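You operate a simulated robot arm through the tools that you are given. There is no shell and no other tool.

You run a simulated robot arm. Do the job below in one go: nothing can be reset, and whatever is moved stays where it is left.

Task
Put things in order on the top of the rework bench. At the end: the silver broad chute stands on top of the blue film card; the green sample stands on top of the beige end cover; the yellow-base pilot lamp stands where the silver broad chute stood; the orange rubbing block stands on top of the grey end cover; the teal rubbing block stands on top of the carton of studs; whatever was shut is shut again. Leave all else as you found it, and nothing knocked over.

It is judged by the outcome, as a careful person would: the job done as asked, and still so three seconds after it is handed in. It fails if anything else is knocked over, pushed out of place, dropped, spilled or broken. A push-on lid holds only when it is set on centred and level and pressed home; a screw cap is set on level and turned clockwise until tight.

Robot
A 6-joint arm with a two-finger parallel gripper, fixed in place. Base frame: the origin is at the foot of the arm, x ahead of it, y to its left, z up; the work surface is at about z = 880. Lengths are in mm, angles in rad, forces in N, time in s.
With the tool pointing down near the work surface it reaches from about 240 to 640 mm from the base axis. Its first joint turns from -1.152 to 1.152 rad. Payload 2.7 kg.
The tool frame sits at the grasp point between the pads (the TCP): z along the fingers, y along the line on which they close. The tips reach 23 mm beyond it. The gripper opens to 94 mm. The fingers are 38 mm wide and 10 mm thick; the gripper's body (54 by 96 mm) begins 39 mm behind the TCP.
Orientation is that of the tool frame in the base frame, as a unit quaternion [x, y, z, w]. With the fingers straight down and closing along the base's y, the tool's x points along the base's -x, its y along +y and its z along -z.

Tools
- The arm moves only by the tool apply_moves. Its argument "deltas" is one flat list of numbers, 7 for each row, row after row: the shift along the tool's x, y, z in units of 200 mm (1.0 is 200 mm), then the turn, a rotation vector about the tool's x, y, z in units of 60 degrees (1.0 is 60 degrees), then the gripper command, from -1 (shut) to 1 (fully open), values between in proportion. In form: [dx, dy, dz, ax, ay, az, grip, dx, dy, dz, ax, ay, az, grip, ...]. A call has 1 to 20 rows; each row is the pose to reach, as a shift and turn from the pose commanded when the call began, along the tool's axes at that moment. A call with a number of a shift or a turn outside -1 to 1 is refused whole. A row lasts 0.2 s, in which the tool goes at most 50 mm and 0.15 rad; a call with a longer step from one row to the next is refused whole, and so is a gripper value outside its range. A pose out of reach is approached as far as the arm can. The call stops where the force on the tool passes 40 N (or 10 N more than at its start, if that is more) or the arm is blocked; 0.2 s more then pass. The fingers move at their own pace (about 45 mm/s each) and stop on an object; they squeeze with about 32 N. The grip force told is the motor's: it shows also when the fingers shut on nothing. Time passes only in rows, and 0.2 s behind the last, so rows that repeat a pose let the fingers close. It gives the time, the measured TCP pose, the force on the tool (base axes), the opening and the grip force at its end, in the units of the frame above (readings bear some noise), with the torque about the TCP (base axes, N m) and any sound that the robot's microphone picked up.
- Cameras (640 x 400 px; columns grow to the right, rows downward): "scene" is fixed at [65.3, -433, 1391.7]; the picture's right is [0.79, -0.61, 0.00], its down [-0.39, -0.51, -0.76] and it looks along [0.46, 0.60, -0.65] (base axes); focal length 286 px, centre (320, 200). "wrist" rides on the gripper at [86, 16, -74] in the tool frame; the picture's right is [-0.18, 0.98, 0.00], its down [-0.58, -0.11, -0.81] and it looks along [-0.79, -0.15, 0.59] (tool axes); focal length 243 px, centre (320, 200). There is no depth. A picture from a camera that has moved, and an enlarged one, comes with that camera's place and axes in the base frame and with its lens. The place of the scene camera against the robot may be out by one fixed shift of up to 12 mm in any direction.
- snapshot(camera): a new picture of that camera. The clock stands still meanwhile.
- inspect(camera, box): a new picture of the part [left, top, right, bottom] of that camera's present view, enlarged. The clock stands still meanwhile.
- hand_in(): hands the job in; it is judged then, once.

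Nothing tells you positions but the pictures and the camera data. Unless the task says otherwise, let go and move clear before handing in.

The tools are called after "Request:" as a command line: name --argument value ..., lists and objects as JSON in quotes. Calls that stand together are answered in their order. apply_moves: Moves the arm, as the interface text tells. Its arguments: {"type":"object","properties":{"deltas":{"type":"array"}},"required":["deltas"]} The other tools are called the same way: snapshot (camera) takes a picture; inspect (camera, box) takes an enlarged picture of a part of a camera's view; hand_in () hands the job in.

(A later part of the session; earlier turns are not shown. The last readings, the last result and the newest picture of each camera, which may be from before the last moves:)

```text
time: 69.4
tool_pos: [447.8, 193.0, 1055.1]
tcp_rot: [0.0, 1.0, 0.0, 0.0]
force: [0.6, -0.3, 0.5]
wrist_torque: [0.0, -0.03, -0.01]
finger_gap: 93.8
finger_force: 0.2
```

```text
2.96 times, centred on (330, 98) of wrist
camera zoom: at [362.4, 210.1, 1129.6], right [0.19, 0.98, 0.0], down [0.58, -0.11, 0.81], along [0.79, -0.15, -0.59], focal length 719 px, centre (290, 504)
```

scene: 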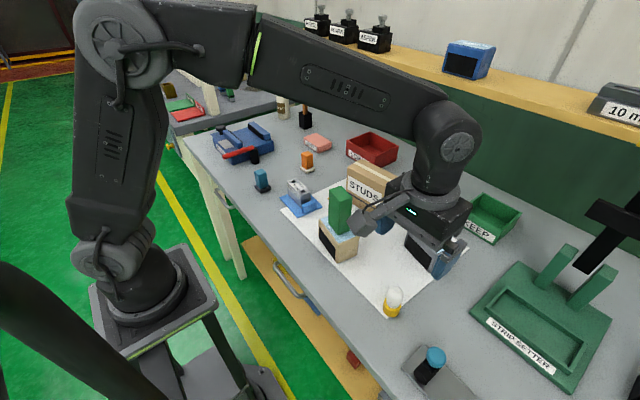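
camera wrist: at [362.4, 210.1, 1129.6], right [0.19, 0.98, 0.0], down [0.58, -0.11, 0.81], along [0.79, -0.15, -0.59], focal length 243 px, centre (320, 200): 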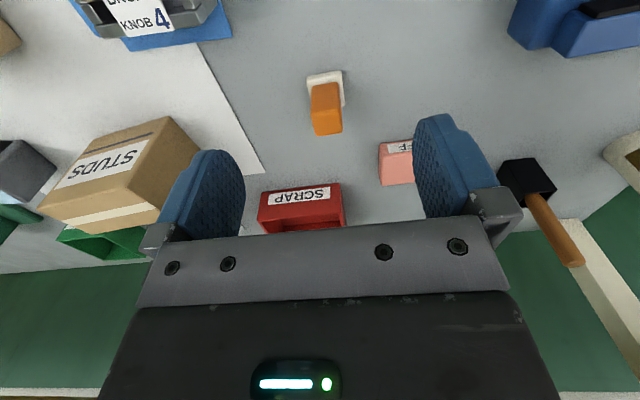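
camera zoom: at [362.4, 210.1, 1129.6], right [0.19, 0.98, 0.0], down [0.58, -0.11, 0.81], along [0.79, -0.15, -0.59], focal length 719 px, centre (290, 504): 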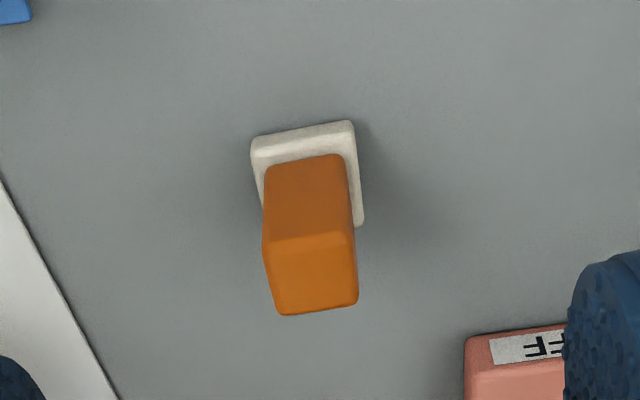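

Orange base centre ≈ (501.3,191), aligned with the axes. I descend on its body, above the white base.

Request:
apply_moves --deltas '[-0.1, -0.0125, 0.1, 0, 0, 0, 0.28, -0.2, -0.0125, 0.2, 0, 0, 0, 0.28, -0.265, -0.0125, 0.3, 0, 0, 0, 0.28, -0.265, -0.0125, 0.45, 0, 0, 0, 0.28, -0.265, -0.0125, 0.6, 0, 0, 0, 0.28, -0.265, -0.0125, 0.68, 0, 0, 0, 0.28, -0.265, -0.0125, 0.68, 0, 0, 0, 0.28]'

Request:
snapshot --camera "wrist"

```text
time: 71.0
tool_pos: [501.8, 190.3, 916.9]
tcp_rot: [0.001, 1.0, 0.0, 0.0]
force: [0.7, 0.4, -0.2]
wrist_torque: [-0.01, 0.0, 0.0]
finger_gap: 60.4
finger_force: 0.0
```

```text
taken
camera wrist: at [415.4, 207.3, 991.5], right [0.18, 0.98, 0.0], down [0.58, -0.11, 0.81], along [0.79, -0.15, -0.59], focal length 243 px, centre (320, 200)
```

wrist: 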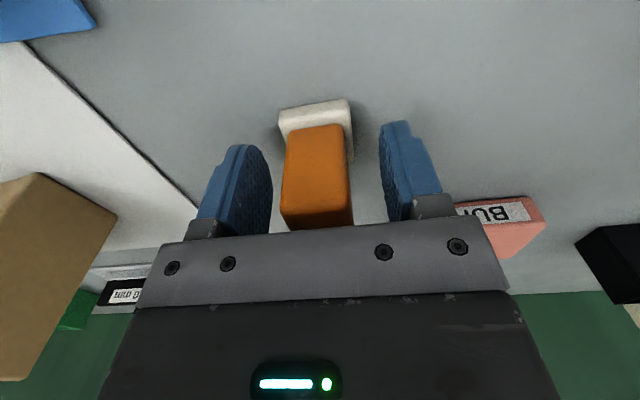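

Request:
apply_moves --deltas '[0, 0, 0, 0, 0, 0, -1, 0, 0, 0, 0, 0, 0, -1, 0, 0, 0, 0, 0, 0, -1, 0, 0, 0, 0, 0, 0, -1]'

Request:
apply_moves --deltas '[0, 0, -0.05, 0, 0, 0, -1, 0, 0, -0.1, 0, 0, 0, -1]'

Request:
snapshot --camera "wrist"

```text
time: 72.0
tool_pos: [500.6, 189.7, 916.9]
tcp_rot: [0.001, 1.0, 0.0, -0.001]
force: [-0.4, 0.5, 1.1]
wrist_torque: [-0.01, -0.01, -0.01]
finger_gap: 27.4
finger_force: 32.1
```

```text
time: 72.6
tool_pos: [501.3, 190.3, 938.7]
tcp_rot: [0.0, 1.0, 0.0, 0.0]
force: [-0.6, 0.1, -1.2]
wrist_torque: [0.01, 0.01, -0.02]
finger_gap: 27.6
finger_force: 32.1
```

```text
taken
camera wrist: at [415.0, 207.5, 1012.6], right [0.18, 0.98, 0.0], down [0.58, -0.11, 0.81], along [0.79, -0.15, -0.59], focal length 243 px, centre (320, 200)
```

wrist: 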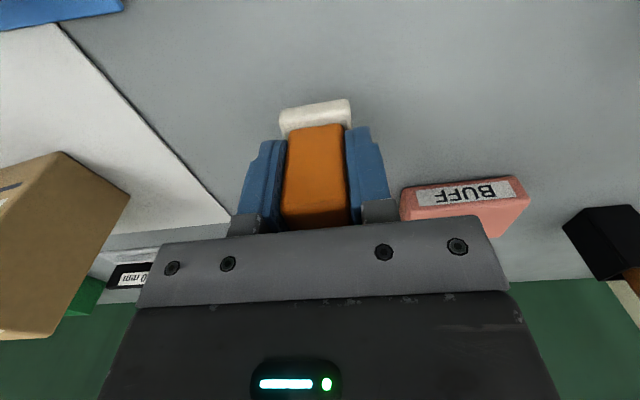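

Orange is held. I lift above the carton and carry to the grey cover.

Request:
apply_moves --deltas '[0, 0, -0.2, 0, 0, 0, -1, 0, 0, -0.4, 0, 0, 0, -1, 0, 0, -0.655, 0, 0, 0, -1, 0, -0.2, -0.7, 0, 0, 0, -1, 0, -0.4, -0.7, 0, 0, 0, -1, 0, -0.6, -0.7, 0, 0, 0, -1, 0, -0.8, -0.7, 0, 0, 0, -1, 0, -0.8, -0.7, 0, 0, 0, -1]'

Request:
apply_moves --deltas '[0, -0.2, 0, 0, 0, 0, -1, 0, -0.4, 0, 0, 0, 0, -1, 0, -0.6, 0, 0, 0, 0, -1, 0, -0.8, 0, 0, 0, 0, -1, 0, -0.8, 0, 0, 0, 0, -1]'

Request:
apply_moves --deltas '[0.05, -0.15, 0, 0, 0, 0.09, -1, 0.05, -0.3, 0, 0, 0, 0.19, -1, 0.05, -0.45, 0, 0, 0, 0.19, -1, 0.05, -0.45, 0, 0, 0, 0.19, -1]'

Request:
snapshot --camera "wrist"

Request:
snapshot --camera "scene"

```text
refused: row 3 steps farther than a row can; nothing moved
```

```text
time: 73.8
tool_pos: [500.5, 29.5, 938.9]
tcp_rot: [0.0, 1.0, 0.0, -0.001]
force: [0.6, 0.2, -0.6]
wrist_torque: [0.04, 0.03, -0.01]
finger_gap: 27.7
finger_force: 32.2
```

```text
time: 74.8
tool_pos: [489.5, -59.6, 936.6]
tcp_rot: [0.1, 0.995, 0.0, 0.0]
force: [-1.0, 1.1, -1.2]
wrist_torque: [-0.07, -0.05, -0.08]
finger_gap: 27.4
finger_force: 32.0
```

```text
taken
camera wrist: at [409.3, -25.7, 1011.9], right [0.38, 0.93, 0.0], down [0.55, -0.22, 0.81], along [0.75, -0.3, -0.59], focal length 243 px, centre (320, 200)
```

wrist: 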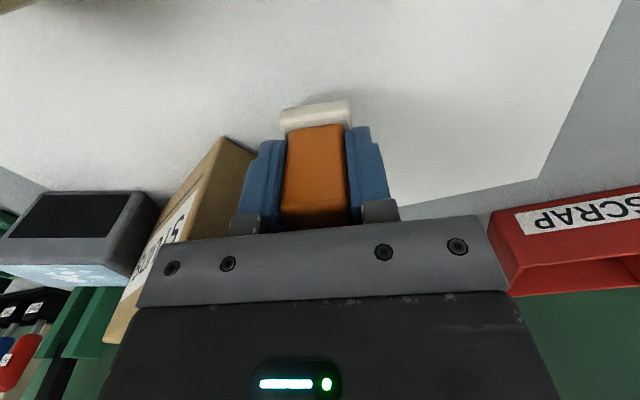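

```text
taken
```

scene: 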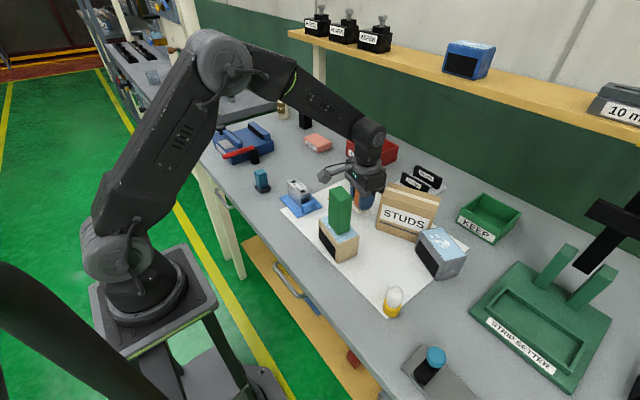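

My batch went wrong: the lift row was refused but the sideways moves still ran low, and the gripper pushed the carton. I stop and assess before doing anything else.

Request:
inspect --camera "scene" --box '[310, 140, 480, 290]'

Request:
inspect --camera "scene" --box '[300, 120, 420, 220]'

```text
2.67 times, centred on (395, 215) of scene
camera zoom: at [65.3, -433.0, 1391.7], right [0.79, -0.61, 0.0], down [-0.39, -0.51, -0.76], along [0.46, 0.6, -0.65], focal length 764 px, centre (120, 160)
```

zoom: 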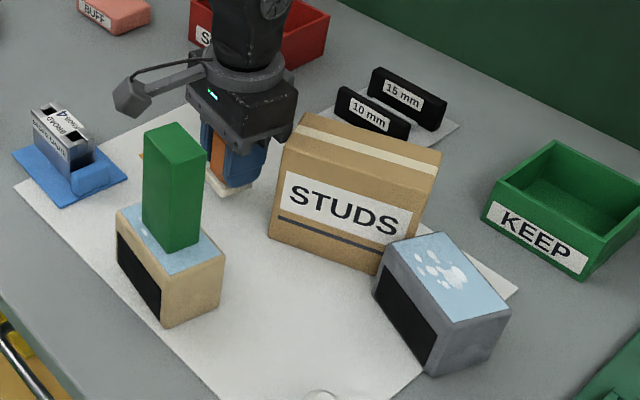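

```text
4.00 times, centred on (360, 170) of scene
camera zoom: at [65.3, -433.0, 1391.7], right [0.79, -0.61, 0.0], down [-0.39, -0.51, -0.76], along [0.46, 0.6, -0.65], focal length 1146 px, centre (160, 320)
```

zoom: 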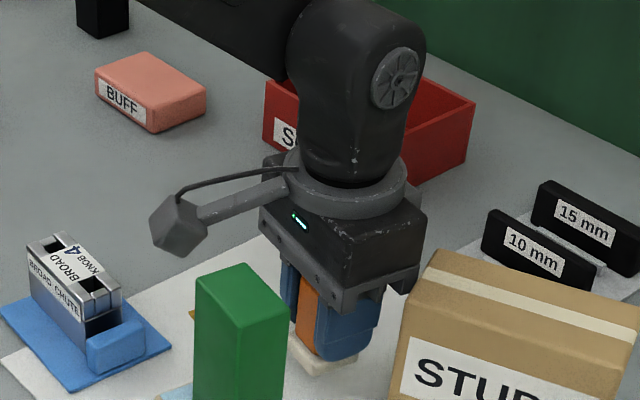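

The carton is upright but pushed toward −y and turned, and it nudged the grey cover. I'll back off the way I came, lift, park the orange block at its old spot, and then put the carton and grey cover back where they stood.

Request:
apply_moves --deltas '[0.02, 0.05, 0, 0, 0, 0, -1, 0.02, 0.1, 0, 0, 0, 0, -1, 0.02, 0.1, -0.2, 0, 0, 0, -1, 0.02, 0.1, -0.4, 0, 0, 0, -1, 0.02, 0.1, -0.6, 0, 0, 0, -1, 0.02, 0.1, -0.75, 0, 0, 0, -1, 0.02, 0.1, -0.75, 0, 0, 0, -1]'

Request:
snapshot --camera "scene"

Request:
snapshot --camera "wrist"

```text
time: 76.4
tool_pos: [490.6, -38.9, 1090.1]
tcp_rot: [0.1, 0.995, 0.0, 0.001]
force: [0.6, -0.5, -0.1]
wrist_torque: [0.01, 0.01, -0.01]
finger_gap: 27.5
finger_force: 32.3
```

```text
taken
```

scene: 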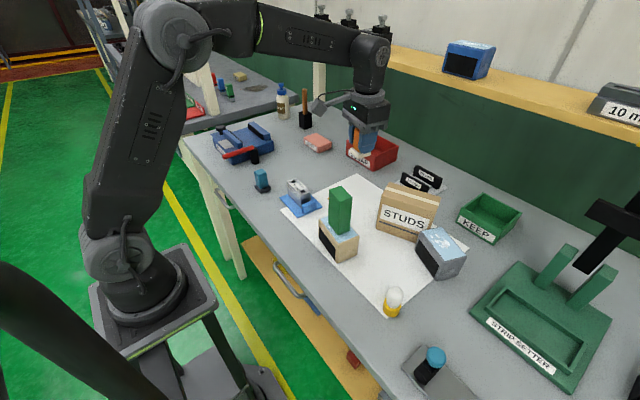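

```text
taken
camera wrist: at [409.5, -5.2, 1164.6], right [0.38, 0.93, 0.0], down [0.55, -0.22, 0.81], along [0.75, -0.3, -0.59], focal length 243 px, centre (320, 200)
```

wrist: 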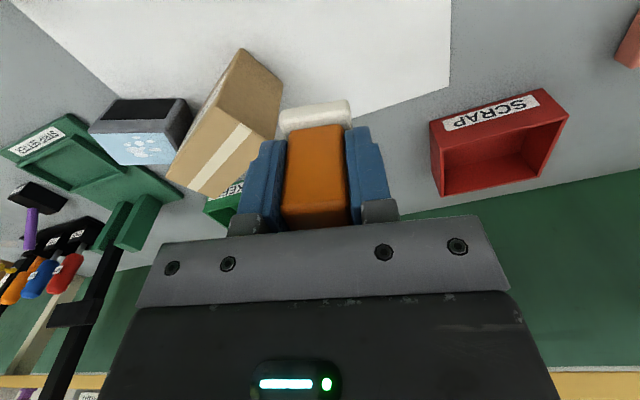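

Request:
apply_moves --deltas '[0.035, 0.2, 0, 0, 0, -0.06, -1, 0.07, 0.4, 0, 0, 0, -0.12, -1, 0.105, 0.6, 0, 0, 0, -0.19, -1, 0.14, 0.8, 0, 0, 0, -0.19, -1, 0.175, 0.99, 0, 0, 0, -0.19, -1, 0.175, 0.99, 0, 0, 0, -0.19, -1]'

```text
time: 77.8
tool_pos: [495.9, 161.8, 1090.7]
tcp_rot: [0.001, 1.0, 0.0, 0.0]
force: [0.0, 0.0, 0.2]
wrist_torque: [-0.02, -0.01, 0.0]
finger_gap: 27.3
finger_force: 31.8
```

Request:
apply_moves --deltas '[-0.025, 0.143, 0, 0, 0, 0, -1, -0.025, 0.143, 0.2, 0, 0, 0, -1, -0.025, 0.143, 0.4, 0, 0, 0, -1, -0.025, 0.143, 0.6, 0, 0, 0, -1, -0.025, 0.143, 0.75, 0, 0, 0, -1, -0.025, 0.143, 0.84, 0, 0, 0, -1, -0.025, 0.143, 0.84, 0, 0, 0, -1]'

Request:
snapshot --camera "wrist"

```text
time: 79.4
tool_pos: [499.0, 192.2, 921.2]
tcp_rot: [0.001, 1.0, 0.0, 0.001]
force: [-1.0, 0.1, -0.5]
wrist_torque: [-0.01, 0.01, 0.0]
finger_gap: 27.2
finger_force: 32.1
```

```text
taken
camera wrist: at [412.0, 209.1, 995.9], right [0.18, 0.98, 0.0], down [0.58, -0.11, 0.81], along [0.79, -0.15, -0.59], focal length 243 px, centre (320, 200)
```

wrist: 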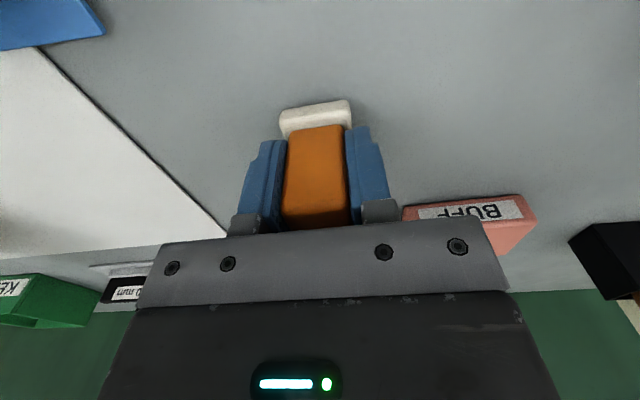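

Request:
apply_moves --deltas '[0, 0, 0.008, 0, 0, 0, -1, 0, 0, 0.012, 0, 0, 0, -1, 0, 0, 0.012, 0, 0, 0, -1]'

```text
time: 80.2
tool_pos: [499.0, 190.5, 919.2]
tcp_rot: [0.001, 1.0, 0.0, 0.0]
force: [-0.3, -0.2, -0.1]
wrist_torque: [-0.03, -0.03, -0.01]
finger_gap: 27.4
finger_force: 32.1
```

Request:
apply_moves --deltas '[0, 0, 0.005, 0, 0, 0, -1, 0, 0, 0.005, 0, 0, 0, -1]'

```text
time: 80.8
tool_pos: [499.6, 190.0, 918.0]
tcp_rot: [0.001, 1.0, 0.001, 0.0]
force: [0.2, 0.7, -0.6]
wrist_torque: [-0.04, 0.0, 0.0]
finger_gap: 27.7
finger_force: 31.9
```

Within about a millimetre of the bench; I release with small openings and rise.

Request:
apply_moves --deltas '[0, 0, 0.003, 0, 0, 0, -1, 0, 0, 0.003, 0, 0, 0, -0.36, 0, 0, 0.003, 0, 0, 0, -0.32, 0, 0, 0.003, 0, 0, 0, -0.1, 0, 0, 0.003, 0, 0, 0, 0.2, 0, 0, 0.003, 0, 0, 0, 0.3, 0, 0, -0.05, 0, 0, 0, 0.3, 0, 0, -0.2, 0, 0, 0, 0.3, 0, 0, -0.4, 0, 0, 0, 0.5, 0, 0, -0.6, 0, 0, 0, 1, 0, 0, -0.8, 0, 0, 0, 1, 0, 0, -0.8, 0, 0, 0, 1]'

Request:
snapshot --camera "wrist"

Request:
snapshot --camera "scene"

```text
time: 83.4
tool_pos: [500.4, 187.1, 1081.7]
tcp_rot: [0.0, 1.0, 0.0, -0.001]
force: [0.2, 1.0, 0.4]
wrist_torque: [0.02, 0.0, -0.01]
finger_gap: 94.1
finger_force: 0.0
```

```text
taken
camera wrist: at [414.3, 204.1, 1155.8], right [0.18, 0.98, 0.0], down [0.58, -0.11, 0.81], along [0.79, -0.15, -0.59], focal length 243 px, centre (320, 200)
```

wrist: 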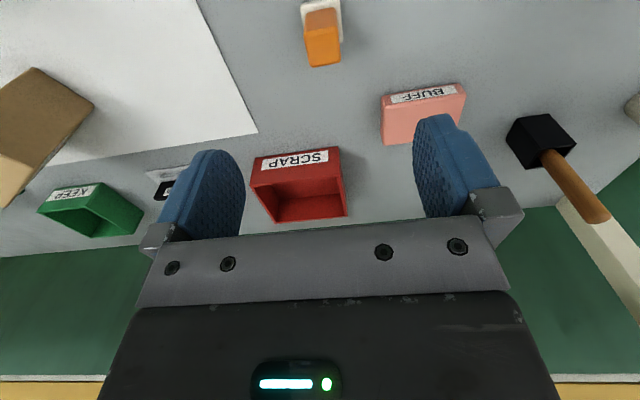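

```text
taken
```

scene: 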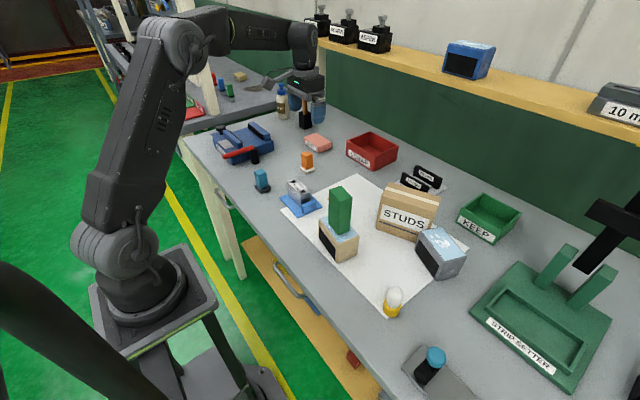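

Orange is parked upright. Now I look closely at the displaced carton and grey cover from the fixed camera, and compare with the start.

Request:
inspect --camera "scene" --box '[330, 150, 460, 275]'

Request:
inspect --camera "scene" --box '[370, 200, 480, 290]'

Request:
inspect --camera "scene" --box '[270, 150, 470, 275]'

```text
3.20 times, centred on (395, 212) of scene
camera zoom: at [65.3, -433.0, 1391.7], right [0.79, -0.61, 0.0], down [-0.39, -0.51, -0.76], along [0.46, 0.6, -0.65], focal length 916 px, centre (80, 160)
```

zoom: 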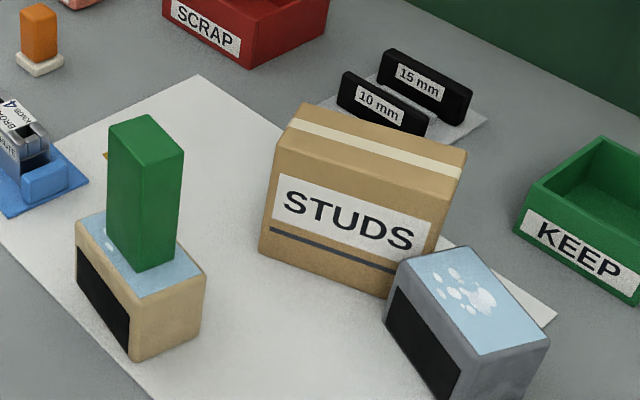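

```text
4.44 times, centred on (425, 245) of scene
camera zoom: at [65.3, -433.0, 1391.7], right [0.79, -0.61, 0.0], down [-0.39, -0.51, -0.76], along [0.46, 0.6, -0.65], focal length 1273 px, centre (-147, 0)
```

zoom: 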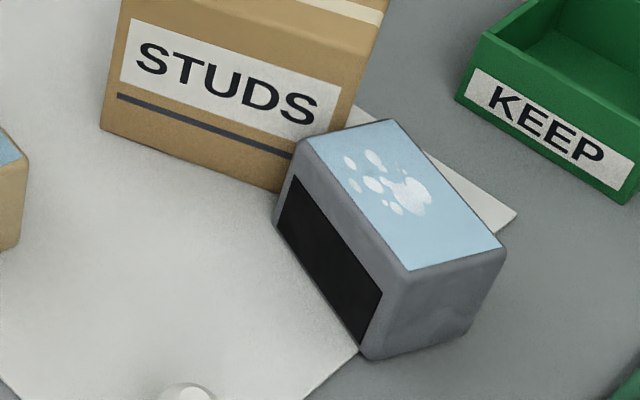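

```text
3.20 times, centred on (370, 212) of scene
camera zoom: at [65.3, -433.0, 1391.7], right [0.79, -0.61, 0.0], down [-0.39, -0.51, -0.76], along [0.46, 0.6, -0.65], focal length 916 px, centre (160, 160)
```

zoom: 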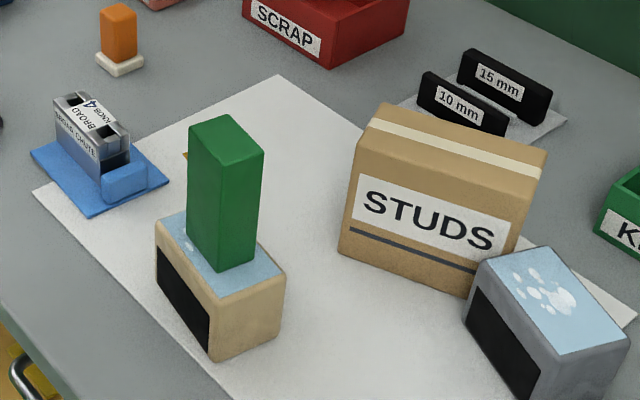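

The carton now sits around (528,-168) turned ~+0.43 (was (532,-49), +0.1), and the grey cover moved ~22 mm in −y and turned ~−0.17. Everything else is unmoved. I'll go grip the carton across its narrow depth, starting with a move above it.

Request:
apply_moves --deltas '[0, -0.13, -0.05, 0, 0, 0.14, 1, 0, -0.26, -0.1, 0, 0, 0.28, 1, 0, -0.39, -0.1, 0, 0, 0.42, 1, 0, -0.52, -0.1, 0, 0, 0.56, 1, 0, -0.65, -0.1, 0, 0, 0.7, 1, 0, -0.78, -0.1, 0, 0, 0.84, 1, 0, -0.91, -0.1, 0, 0, 0.98, 1, 0, -0.91, -0.1, 0, 0, 0.98, 1]'

```text
time: 85.2
tool_pos: [499.4, 5.6, 1098.9]
tcp_rot: [0.493, 0.87, 0.001, 0.0]
force: [0.3, 0.4, 0.7]
wrist_torque: [-0.02, 0.02, -0.02]
finger_gap: 94.0
finger_force: 0.2
```

Request:
apply_moves --deltas '[-0.13, -0.063, 0, 0, 0, 0.026, 1, -0.26, -0.126, 0, 0, 0, 0.052, 1, -0.39, -0.19, 0, 0, 0, 0.078, 1, -0.519, -0.253, 0, 0, 0, 0.104, 1, -0.519, -0.253, 0, 0, 0, 0.104, 1]'

Request:
snapshot --camera "wrist"

Request:
inspect --camera "wrist" --box '[220, 0, 460, 180]'

```text
time: 86.4
tool_pos: [509.7, -106.7, 1100.2]
tcp_rot: [0.538, 0.843, 0.0, 0.001]
force: [0.5, 0.0, -0.7]
wrist_torque: [0.01, 0.0, 0.01]
finger_gap: 94.3
finger_force: 0.1
```

```text
taken
camera wrist: at [489.2, -21.2, 1173.5], right [0.97, 0.25, 0.0], down [0.15, -0.57, 0.81], along [0.2, -0.78, -0.59], focal length 243 px, centre (320, 200)
```

wrist: 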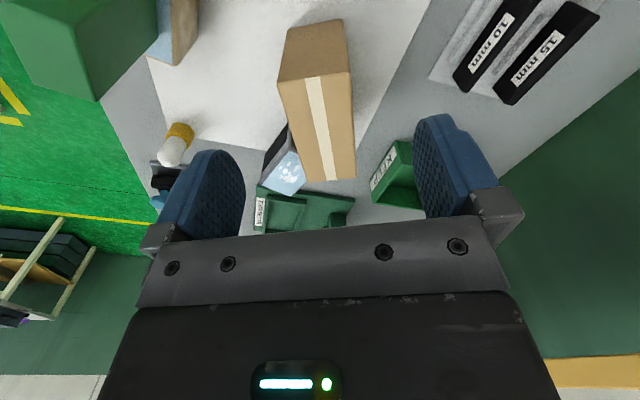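

```text
2.22 times, centred on (340, 90) of wrist
camera zoom: at [489.2, -21.2, 1173.5], right [0.97, 0.25, 0.0], down [0.15, -0.57, 0.81], along [0.2, -0.78, -0.59], focal length 539 px, centre (276, 444)
```

zoom: 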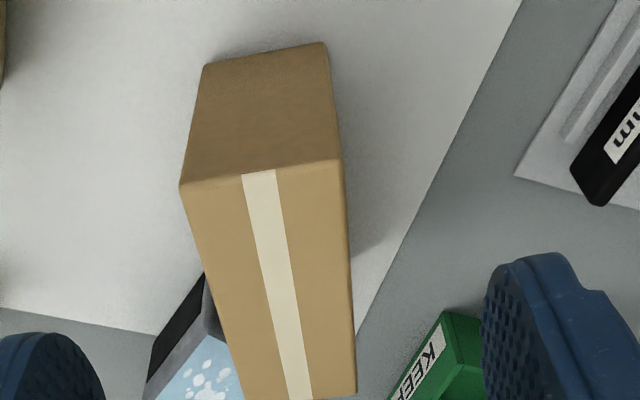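

Carton located: centre ≈ (531,-169), yaw 0.41. I move over it, aligned, and check before descending.

Request:
apply_moves --deltas '[-0.1, -0.013, 0, 0, 0, 0.024, 0.7, -0.2, -0.026, 0, 0, 0, 0.024, 0.7, -0.303, -0.0386, 0, 0, 0, 0.024, 0.7, -0.303, -0.0386, 0.15, 0, 0, 0.024, 0.7, -0.303, -0.0386, 0.3, 0, 0, 0.024, 0.7, -0.303, -0.0386, 0.3, 0, 0, 0.024, 0.7]'

Request:
snapshot --camera "wrist"

Request:
inspect --camera "scene" --box '[350, 120, 480, 270]'

```text
time: 87.8
tool_pos: [530.8, -164.0, 1036.4]
tcp_rot: [0.548, 0.836, 0.0, 0.0]
force: [0.1, 0.0, -0.5]
wrist_torque: [0.01, -0.04, 0.0]
finger_gap: 80.0
finger_force: 0.0
```

```text
taken
camera wrist: at [511.7, -77.6, 1111.4], right [0.97, 0.22, 0.0], down [0.13, -0.58, 0.81], along [0.18, -0.79, -0.59], focal length 243 px, centre (320, 200)
```

wrist: 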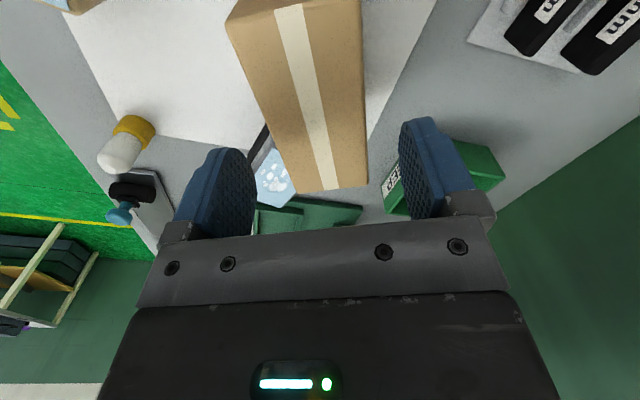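

```text
2.67 times, centred on (415, 195) of scene
camera zoom: at [65.3, -433.0, 1391.7], right [0.79, -0.61, 0.0], down [-0.39, -0.51, -0.76], along [0.46, 0.6, -0.65], focal length 764 px, centre (67, 213)
```

zoom: 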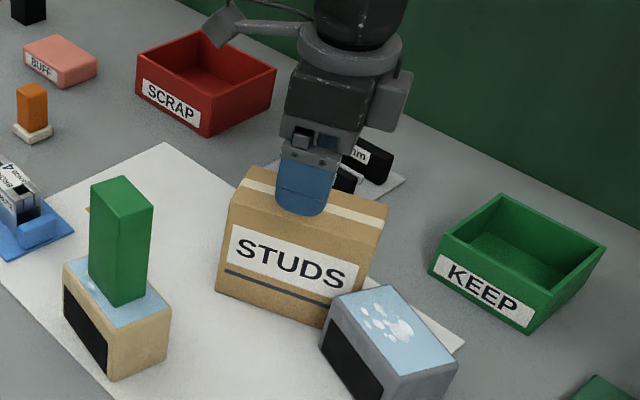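

Request:
apply_moves --deltas '[0, -0.013, 0.1, 0, 0, 0, 0.7, 0, -0.013, 0.2, 0, 0, 0, 0.7, 0, -0.013, 0.3, 0, 0, 0, 0.7, 0, -0.013, 0.36, 0, 0, 0, 0.7, 0, -0.013, 0.38, 0, 0, 0, 0.7, 0, -0.013, 0.38, 0, 0, 0, 0.7]'

Request:
snapshot --camera "wrist"

Request:
inspect --camera "scene" --box '[350, 150, 480, 270]'

```text
time: 89.2
tool_pos: [526.4, -168.2, 963.2]
tcp_rot: [0.548, 0.836, 0.0, -0.001]
force: [-0.7, -0.4, -0.2]
wrist_torque: [0.02, -0.04, 0.0]
finger_gap: 79.9
finger_force: 0.2
```

```text
taken
camera wrist: at [507.9, -80.2, 1036.8], right [0.97, 0.22, 0.0], down [0.13, -0.58, 0.81], along [0.18, -0.79, -0.59], focal length 243 px, centre (320, 200)
```

wrist: 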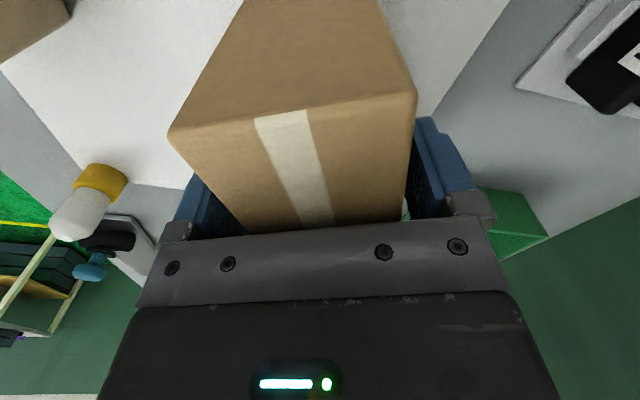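

```text
3.33 times, centred on (415, 210) of scene
camera zoom: at [65.3, -433.0, 1391.7], right [0.79, -0.61, 0.0], down [-0.39, -0.51, -0.76], along [0.46, 0.6, -0.65], focal length 955 px, centre (3, 167)
```

zoom: 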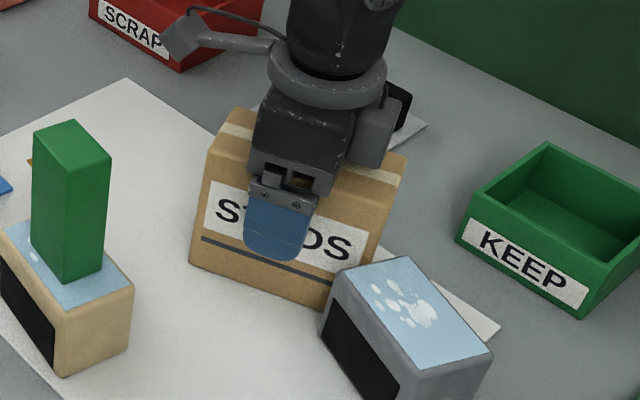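

Request:
apply_moves --deltas '[0, 0, 0, 0, 0, 0, -1, 0, 0, 0, 0, 0, 0, -1, 0, 0, 0, 0, 0, 0, -1, 0, 0, 0, 0, 0, 0, -1]'

```text
time: 90.2
tool_pos: [526.8, -166.4, 962.1]
tcp_rot: [0.548, 0.836, 0.001, 0.0]
force: [0.3, 1.7, 0.5]
wrist_torque: [-0.13, -0.12, 0.05]
finger_gap: 57.8
finger_force: 32.0
```

Gripped at 57.8 mm. I try a small lift to feel its weight.

Request:
apply_moves --deltas '[0, 0, -0.01, 0, 0, 0, -1, 0, 0, -0.02, 0, 0, 0, -1, 0, 0, -0.03, 0, 0, 0, -1, 0, 0, -0.03, 0, 0, 0, -1]'

Request:
inspect --camera "scene" --box '[350, 150, 480, 270]'

```text
time: 91.2
tool_pos: [527.3, -166.3, 969.5]
tcp_rot: [0.548, 0.836, 0.0, 0.0]
force: [0.0, -0.3, -3.6]
wrist_torque: [0.0, 0.02, -0.02]
finger_gap: 57.7
finger_force: 31.2
```

```text
3.33 times, centred on (415, 210) of scene
camera zoom: at [65.4, -433.1, 1391.7], right [0.79, -0.61, 0.0], down [-0.39, -0.51, -0.76], along [0.46, 0.6, -0.65], focal length 955 px, centre (3, 167)
```

zoom: 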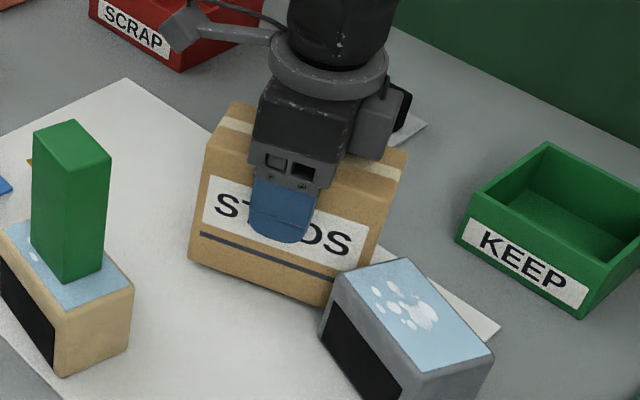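

Request:
apply_moves --deltas '[0, 0, -0.05, 0, 0, 0, -1, 0, 0, -0.1, 0, 0, 0, -1, 0, 0, -0.1, 0, 0, 0, -1]'

Request:
inspect --camera "scene" --box '[350, 150, 480, 270]'

Request:
snapshot --camera "wrist"

```text
time: 92.0
tool_pos: [525.7, -167.1, 989.0]
tcp_rot: [0.548, 0.837, 0.0, 0.0]
force: [-0.4, 0.8, -4.3]
wrist_torque: [0.02, 0.03, -0.01]
finger_gap: 57.9
finger_force: 32.0
```

```text
3.33 times, centred on (415, 210) of scene
camera zoom: at [65.4, -433.0, 1391.7], right [0.79, -0.61, 0.0], down [-0.39, -0.51, -0.76], along [0.46, 0.6, -0.65], focal length 955 px, centre (3, 167)
```

zoom: 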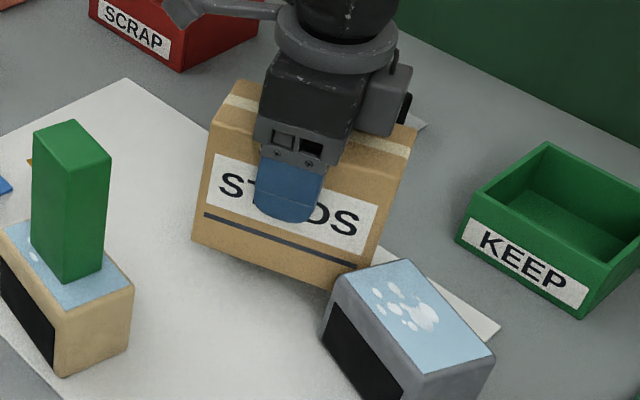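

```text
taken
camera wrist: at [506.6, -80.7, 1063.2], right [0.97, 0.22, 0.0], down [0.13, -0.58, 0.81], along [0.18, -0.79, -0.59], focal length 243 px, centre (320, 200)
```

wrist: 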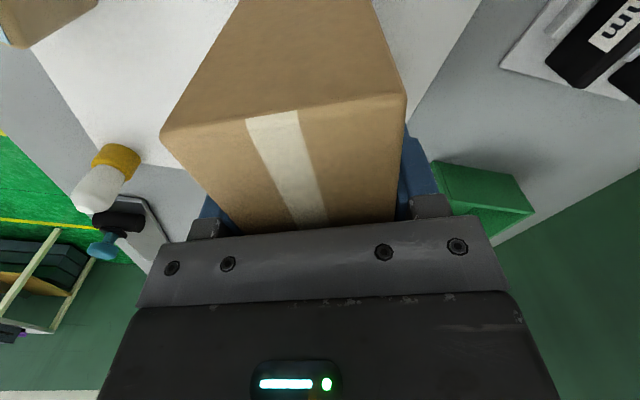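

The carton lifts fine (~0.4 kg). I carry it back +y, then turn it to its original yaw.

Request:
apply_moves --deltas '[0.115, 0.05, 0, 0, 0, 0, -1, 0.229, 0.1, 0, 0, 0, 0, -1, 0.33, 0.15, 0, 0, 0, 0.1, -1, 0.43, 0.205, 0, 0, 0, 0.2, -1, 0.544, 0.266, 0, 0, 0, 0.291, -1, 0.544, 0.266, 0, 0, 0, 0.291, -1]'

Request:
snapshot --camera "wrist"

Request:
inspect --camera "scene" --box '[270, 150, 470, 275]'

```text
time: 93.4
tool_pos: [532.8, -47.5, 989.7]
tcp_rot: [0.67, 0.742, 0.0, 0.001]
force: [-0.5, -0.2, -3.8]
wrist_torque: [0.03, 0.02, 0.0]
finger_gap: 58.0
finger_force: 31.7
```

```text
taken
camera wrist: at [539.7, 41.6, 1064.9], right [1.0, -0.08, 0.0], down [-0.05, -0.59, 0.81], along [-0.07, -0.8, -0.59], focal length 243 px, centre (320, 200)
```

wrist: 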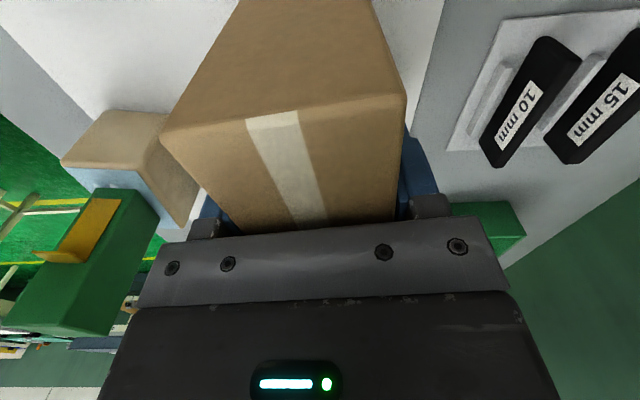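

```text
3.20 times, centred on (370, 212) of scene
camera zoom: at [65.4, -433.0, 1391.7], right [0.79, -0.61, 0.0], down [-0.39, -0.51, -0.76], along [0.46, 0.6, -0.65], focal length 916 px, centre (160, 160)
```

zoom: 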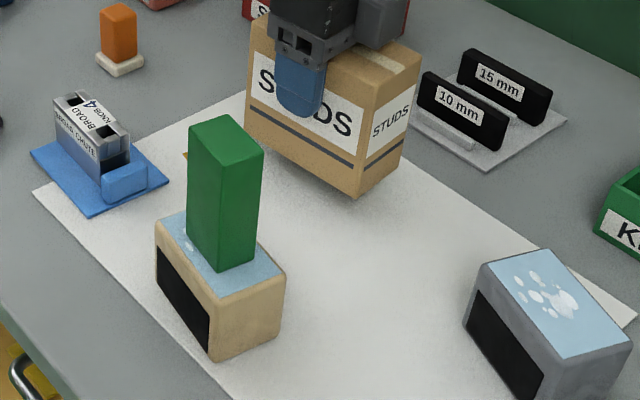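

Request:
apply_moves --deltas '[0, 0, 0.06, 0, 0, 0, -1, 0, 0, 0.11, 0, 0, 0, -1, 0, 0, 0.11, 0, 0, 0, -1]'

Request:
inspect --camera "scene" --box '[270, 150, 470, 275]'

```text
time: 94.2
tool_pos: [532.4, -47.0, 967.1]
tcp_rot: [0.67, 0.743, 0.0, 0.0]
force: [-0.2, -0.7, -4.9]
wrist_torque: [0.0, 0.01, -0.02]
finger_gap: 57.9
finger_force: 32.3
```

```text
3.20 times, centred on (370, 212) of scene
camera zoom: at [65.4, -433.0, 1391.7], right [0.79, -0.61, 0.0], down [-0.39, -0.51, -0.76], along [0.46, 0.6, -0.65], focal length 916 px, centre (160, 160)
```

zoom: 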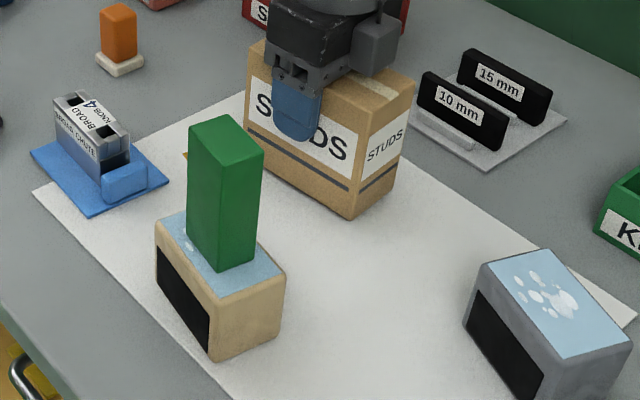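

The carton lines up with its original picture position. I set it down gently.

Request:
apply_moves --deltas '[0, 0, 0.01, 0, 0, 0, -1, 0, 0, 0.015, 0, 0, 0, -1, 0, 0, 0.015, 0, 0, 0, -1]'

```text
time: 95.0
tool_pos: [531.7, -47.8, 962.7]
tcp_rot: [0.669, 0.744, 0.0, 0.0]
force: [0.6, -0.6, -4.0]
wrist_torque: [0.03, -0.04, 0.02]
finger_gap: 57.9
finger_force: 32.2
```

Request:
apply_moves --deltas '[0, 0, 0.005, 0, 0, 0, -1, 0, 0, 0.005, 0, 0, 0, -1]'

```text
time: 95.6
tool_pos: [531.6, -46.4, 963.3]
tcp_rot: [0.669, 0.743, -0.001, 0.0]
force: [-3.1, -1.3, 5.7]
wrist_torque: [0.27, 0.58, 0.14]
finger_gap: 57.7
finger_force: 31.5
```

Request:
apply_moves --deltas '[0, 0, -0.002, 0, 0, 0, -1, 0, 0, -0.002, 0, 0, 0, -1]'

```text
time: 96.2
tool_pos: [532.0, -47.7, 962.7]
tcp_rot: [0.669, 0.743, 0.0, 0.001]
force: [-2.8, -1.9, 8.0]
wrist_torque: [0.2, 0.57, 0.12]
finger_gap: 57.9
finger_force: 32.4
```

Request:
apply_moves --deltas '[0, 0, -0.004, 0, 0, 0, -1, 0, 0, -0.004, 0, 0, 0, -1]'

```text
time: 96.8
tool_pos: [532.2, -46.4, 962.0]
tcp_rot: [0.669, 0.743, 0.0, 0.0]
force: [-2.1, -2.3, 3.1]
wrist_torque: [-0.1, 0.17, -0.01]
finger_gap: 57.7
finger_force: 31.9
```

Request:
apply_moves --deltas '[0, 0, -0.003, 0, 0, 0, -1, 0, 0, -0.003, 0, 0, 0, -1]'

```text
time: 97.4
tool_pos: [531.2, -44.8, 963.9]
tcp_rot: [0.669, 0.744, -0.001, -0.001]
force: [0.7, 0.6, -4.3]
wrist_torque: [-0.01, 0.02, 0.01]
finger_gap: 57.9
finger_force: 32.3
```

Request:
apply_moves --deltas '[0, 0, 0.002, 0, 0, 0, -1, 0, 0, 0.002, 0, 0, 0, 0.27, 0, 0, 0.002, 0, 0, 0, 0.3, 0, 0, 0.002, 0, 0, 0, 0.3]'

Request:
inspect --camera "scene" --box '[270, 150, 470, 275]'

```text
time: 98.4
tool_pos: [532.2, -45.5, 963.4]
tcp_rot: [0.669, 0.743, 0.0, 0.0]
force: [0.5, -0.8, -0.5]
wrist_torque: [-0.03, 0.02, 0.02]
finger_gap: 61.1
finger_force: 0.1
```

```text
3.20 times, centred on (370, 212) of scene
camera zoom: at [65.3, -433.0, 1391.7], right [0.79, -0.61, 0.0], down [-0.39, -0.51, -0.76], along [0.46, 0.6, -0.65], focal length 916 px, centre (160, 160)
```

zoom: 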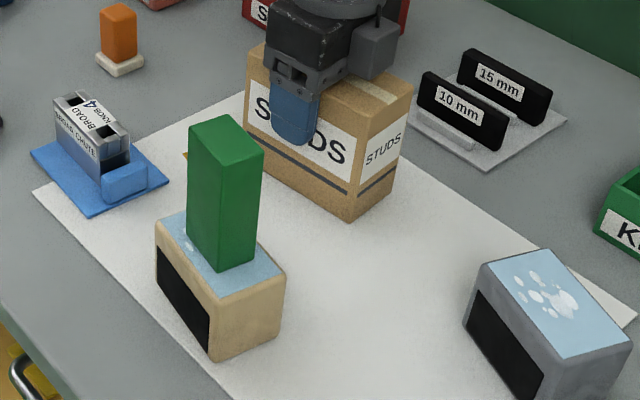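

Carton is back within a couple of mm. I open and rise clear.

Request:
apply_moves --deltas '[0, 0, 0, 0, 0, 0, 0.5, 0, 0, 0, 0, 0, 0, 0.7, 0, 0, -0.02, 0, 0, 0, 0.7, 0, 0, -0.1, 0, 0, 0, 0.7, 0, 0, -0.3, 0, 0, 0, 0.7, 0, 0, -0.5, 0, 0, 0, 1, 0, 0, -0.6, 0, 0, 0, 1, 0, 0, -0.6, 0, 0, 0, 1]'

Request:
inspect --camera "scene" --box '[270, 150, 470, 275]'

Request:
snapshot --camera "wrist"

```text
time: 100.2
tool_pos: [530.4, -46.2, 1084.2]
tcp_rot: [0.669, 0.744, 0.001, 0.001]
force: [0.7, -0.4, -0.5]
wrist_torque: [-0.01, 0.01, -0.01]
finger_gap: 93.8
finger_force: 0.1
```

```text
3.20 times, centred on (370, 212) of scene
camera zoom: at [65.3, -433.0, 1391.7], right [0.79, -0.61, 0.0], down [-0.39, -0.51, -0.76], along [0.46, 0.6, -0.65], focal length 916 px, centre (160, 160)
```

zoom: 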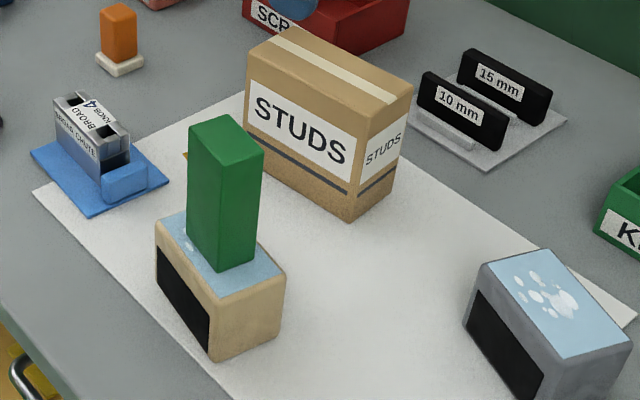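

```text
taken
camera wrist: at [538.3, 42.7, 1158.4], right [1.0, -0.08, 0.0], down [-0.05, -0.59, 0.81], along [-0.06, -0.8, -0.59], focal length 243 px, centre (320, 200)
```

wrist: 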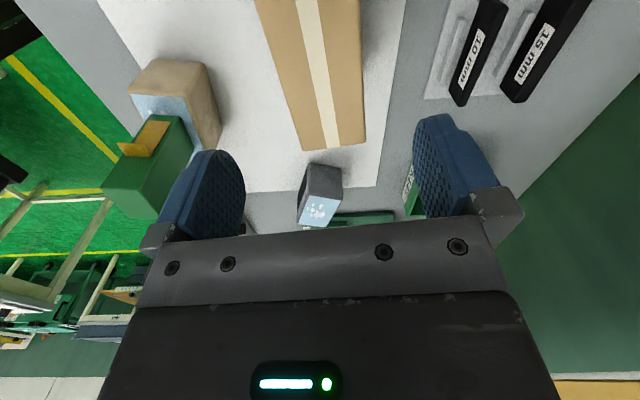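

Carton stands ~3–4 mm from its start pose at most. Now to the grey cover: move above it, turning the tool to its orientation.

Request:
apply_moves --deltas '[-0.15, -0.04, 0, 0, 0, 0.083, 1, -0.3, -0.08, 0, 0, 0, 0.166, 1, -0.45, -0.12, 0, 0, 0, 0.25, 1, -0.6, -0.15, 0, 0, 0, 0.33, 1, -0.759, -0.19, 0, 0, 0, 0.415, 1, -0.759, -0.19, 0, 0, 0, 0.415, 1]'

Request:
snapshot --camera "wrist"

Request:
inspect --camera "wrist" --box '[220, 0, 420, 150]'

```text
time: 101.6
tool_pos: [509.4, -199.4, 1080.4]
tcp_rot: [0.814, 0.581, 0.0, 0.001]
force: [0.2, 0.3, -0.4]
wrist_torque: [-0.01, 0.0, 0.0]
finger_gap: 94.1
finger_force: 0.0
```

```text
taken
camera wrist: at [552.6, -122.4, 1156.9], right [0.87, -0.49, 0.0], down [-0.29, -0.51, 0.81], along [-0.4, -0.7, -0.59], focal length 243 px, centre (320, 200)
```

wrist: 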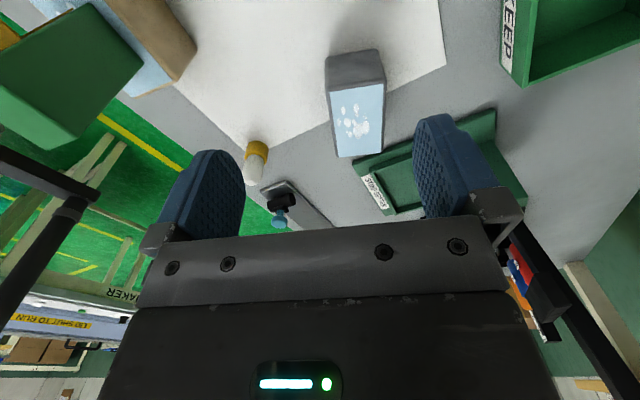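

```text
2.67 times, centred on (320, 75) of wrist
camera zoom: at [552.6, -122.4, 1156.9], right [0.87, -0.49, 0.0], down [-0.29, -0.51, 0.81], along [-0.4, -0.7, -0.59], focal length 647 px, centre (320, 533)
```

zoom: 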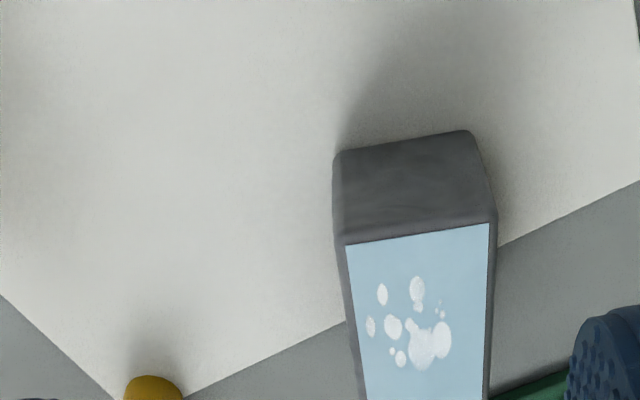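

Grey cover now: centre ≈ (509,-277), yaw ≈ −0.35; original was (511,-249), yaw −0.2. I go over it and descend to grip its depth.

Request:
apply_moves --deltas '[-0.12, 0.04, 0, 0, 0, 0.018, 0.7, -0.25, 0.085, 0, 0, 0, 0.018, 0.7, -0.369, 0.125, 0, 0, 0, 0.018, 0.7, -0.369, 0.125, 0.2, 0, 0, 0.018, 0.7, -0.369, 0.125, 0.4, 0, 0, 0.018, 0.7, -0.369, 0.125, 0.4, 0, 0, 0.018, 0.7]'

Request:
snapshot --camera "wrist"

Request:
inspect --camera "scene" --box '[370, 180, 500, 300]'

```text
time: 103.0
tool_pos: [508.9, -278.4, 1005.2]
tcp_rot: [0.819, 0.573, 0.0, 0.0]
force: [0.4, -0.6, 0.4]
wrist_torque: [0.0, 0.03, -0.01]
finger_gap: 79.9
finger_force: 0.0
```

```text
taken
camera wrist: at [554.6, -201.8, 1078.7], right [0.86, -0.51, 0.0], down [-0.3, -0.51, 0.81], along [-0.41, -0.69, -0.59], focal length 243 px, centre (320, 200)
```

wrist: 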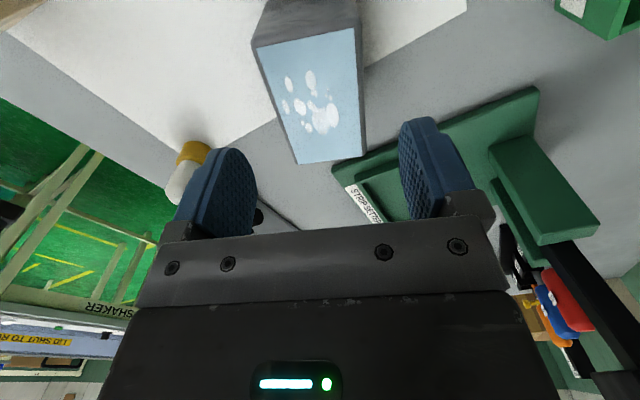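

```text
3.33 times, centred on (435, 240) of scene
camera zoom: at [65.3, -433.0, 1391.7], right [0.79, -0.61, 0.0], down [-0.39, -0.51, -0.76], along [0.46, 0.6, -0.65], focal length 955 px, centre (-63, 67)
```

zoom: 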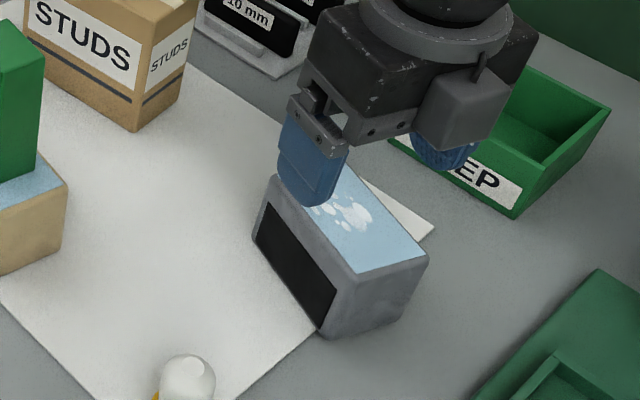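

Request:
apply_moves --deltas '[0, 0, 0.12, 0, 0, 0, 0.7, 0, 0, 0.24, 0, 0, 0, 0.7, 0, 0, 0.34, 0, 0, 0, 0.7, 0, 0, 0.4, 0, 0, 0, 0.7, 0, 0, 0.4, 0, 0, 0, 0.7]'

Request:
snapshot --camera "wrist"

```text
time: 104.2
tool_pos: [509.9, -277.8, 922.6]
tcp_rot: [0.819, 0.573, 0.0, 0.0]
force: [0.1, 0.5, -0.3]
wrist_torque: [-0.01, -0.03, -0.03]
finger_gap: 80.0
finger_force: 0.1
```

```text
taken
camera wrist: at [554.8, -201.2, 996.5], right [0.86, -0.51, 0.0], down [-0.3, -0.51, 0.81], along [-0.41, -0.69, -0.59], focal length 243 px, centre (320, 200)
```

wrist: 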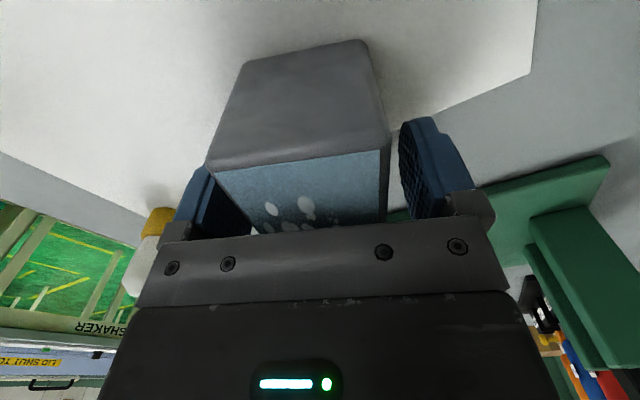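

Request:
apply_moves --deltas '[0, 0, 0, 0, 0, 0, -1, 0, 0, 0, 0, 0, 0, -1, 0, 0, 0, 0, 0, 0, -1, 0, 0, 0, 0, 0, 0, -1]'

```text
time: 105.2
tool_pos: [509.5, -279.3, 921.8]
tcp_rot: [0.819, 0.574, 0.001, 0.0]
force: [0.6, -0.4, -0.9]
wrist_torque: [0.0, 0.02, -0.01]
finger_gap: 55.6
finger_force: 32.3
```

Request:
apply_moves --deltas '[0, 0, -0.02, 0, 0, 0, -1, 0, 0, -0.05, 0, 0, 0, -1, 0, 0, -0.075, 0, 0, 0, -1, 0, 0, -0.075, 0, 0, 0, -1]'

Request:
snapshot --camera "wrist"

Request:
inspect --camera "scene" --box '[370, 180, 500, 300]'

```text
time: 106.2
tool_pos: [510.3, -277.8, 938.1]
tcp_rot: [0.819, 0.574, 0.0, -0.001]
force: [0.0, -0.1, -1.9]
wrist_torque: [-0.05, 0.0, 0.01]
finger_gap: 55.6
finger_force: 31.8
```

```text
taken
camera wrist: at [554.9, -201.8, 1012.3], right [0.86, -0.51, 0.0], down [-0.3, -0.51, 0.81], along [-0.41, -0.69, -0.59], focal length 243 px, centre (320, 200)
```

wrist: 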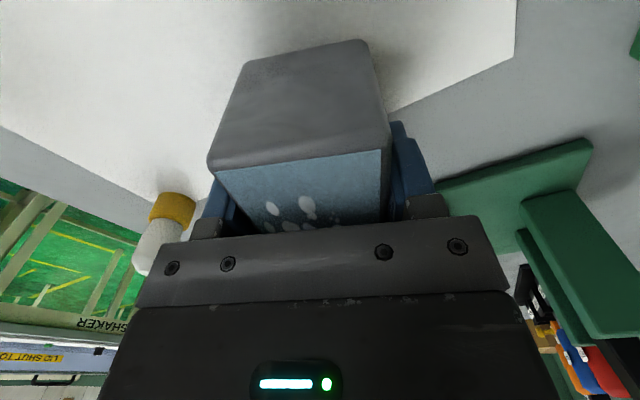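

```text
3.33 times, centred on (435, 240) of scene
camera zoom: at [65.4, -433.0, 1391.7], right [0.79, -0.61, 0.0], down [-0.39, -0.51, -0.76], along [0.46, 0.6, -0.65], focal length 955 px, centre (-63, 67)
```

zoom: 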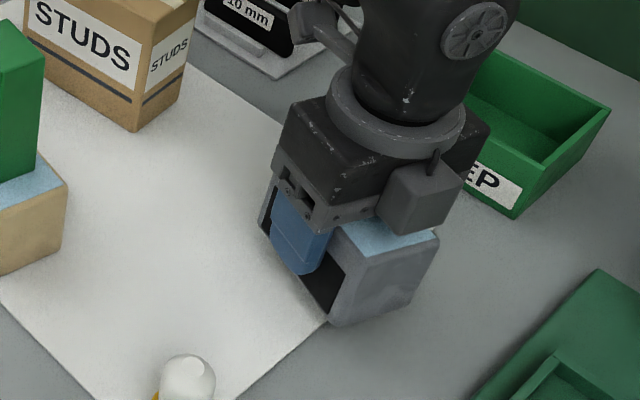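

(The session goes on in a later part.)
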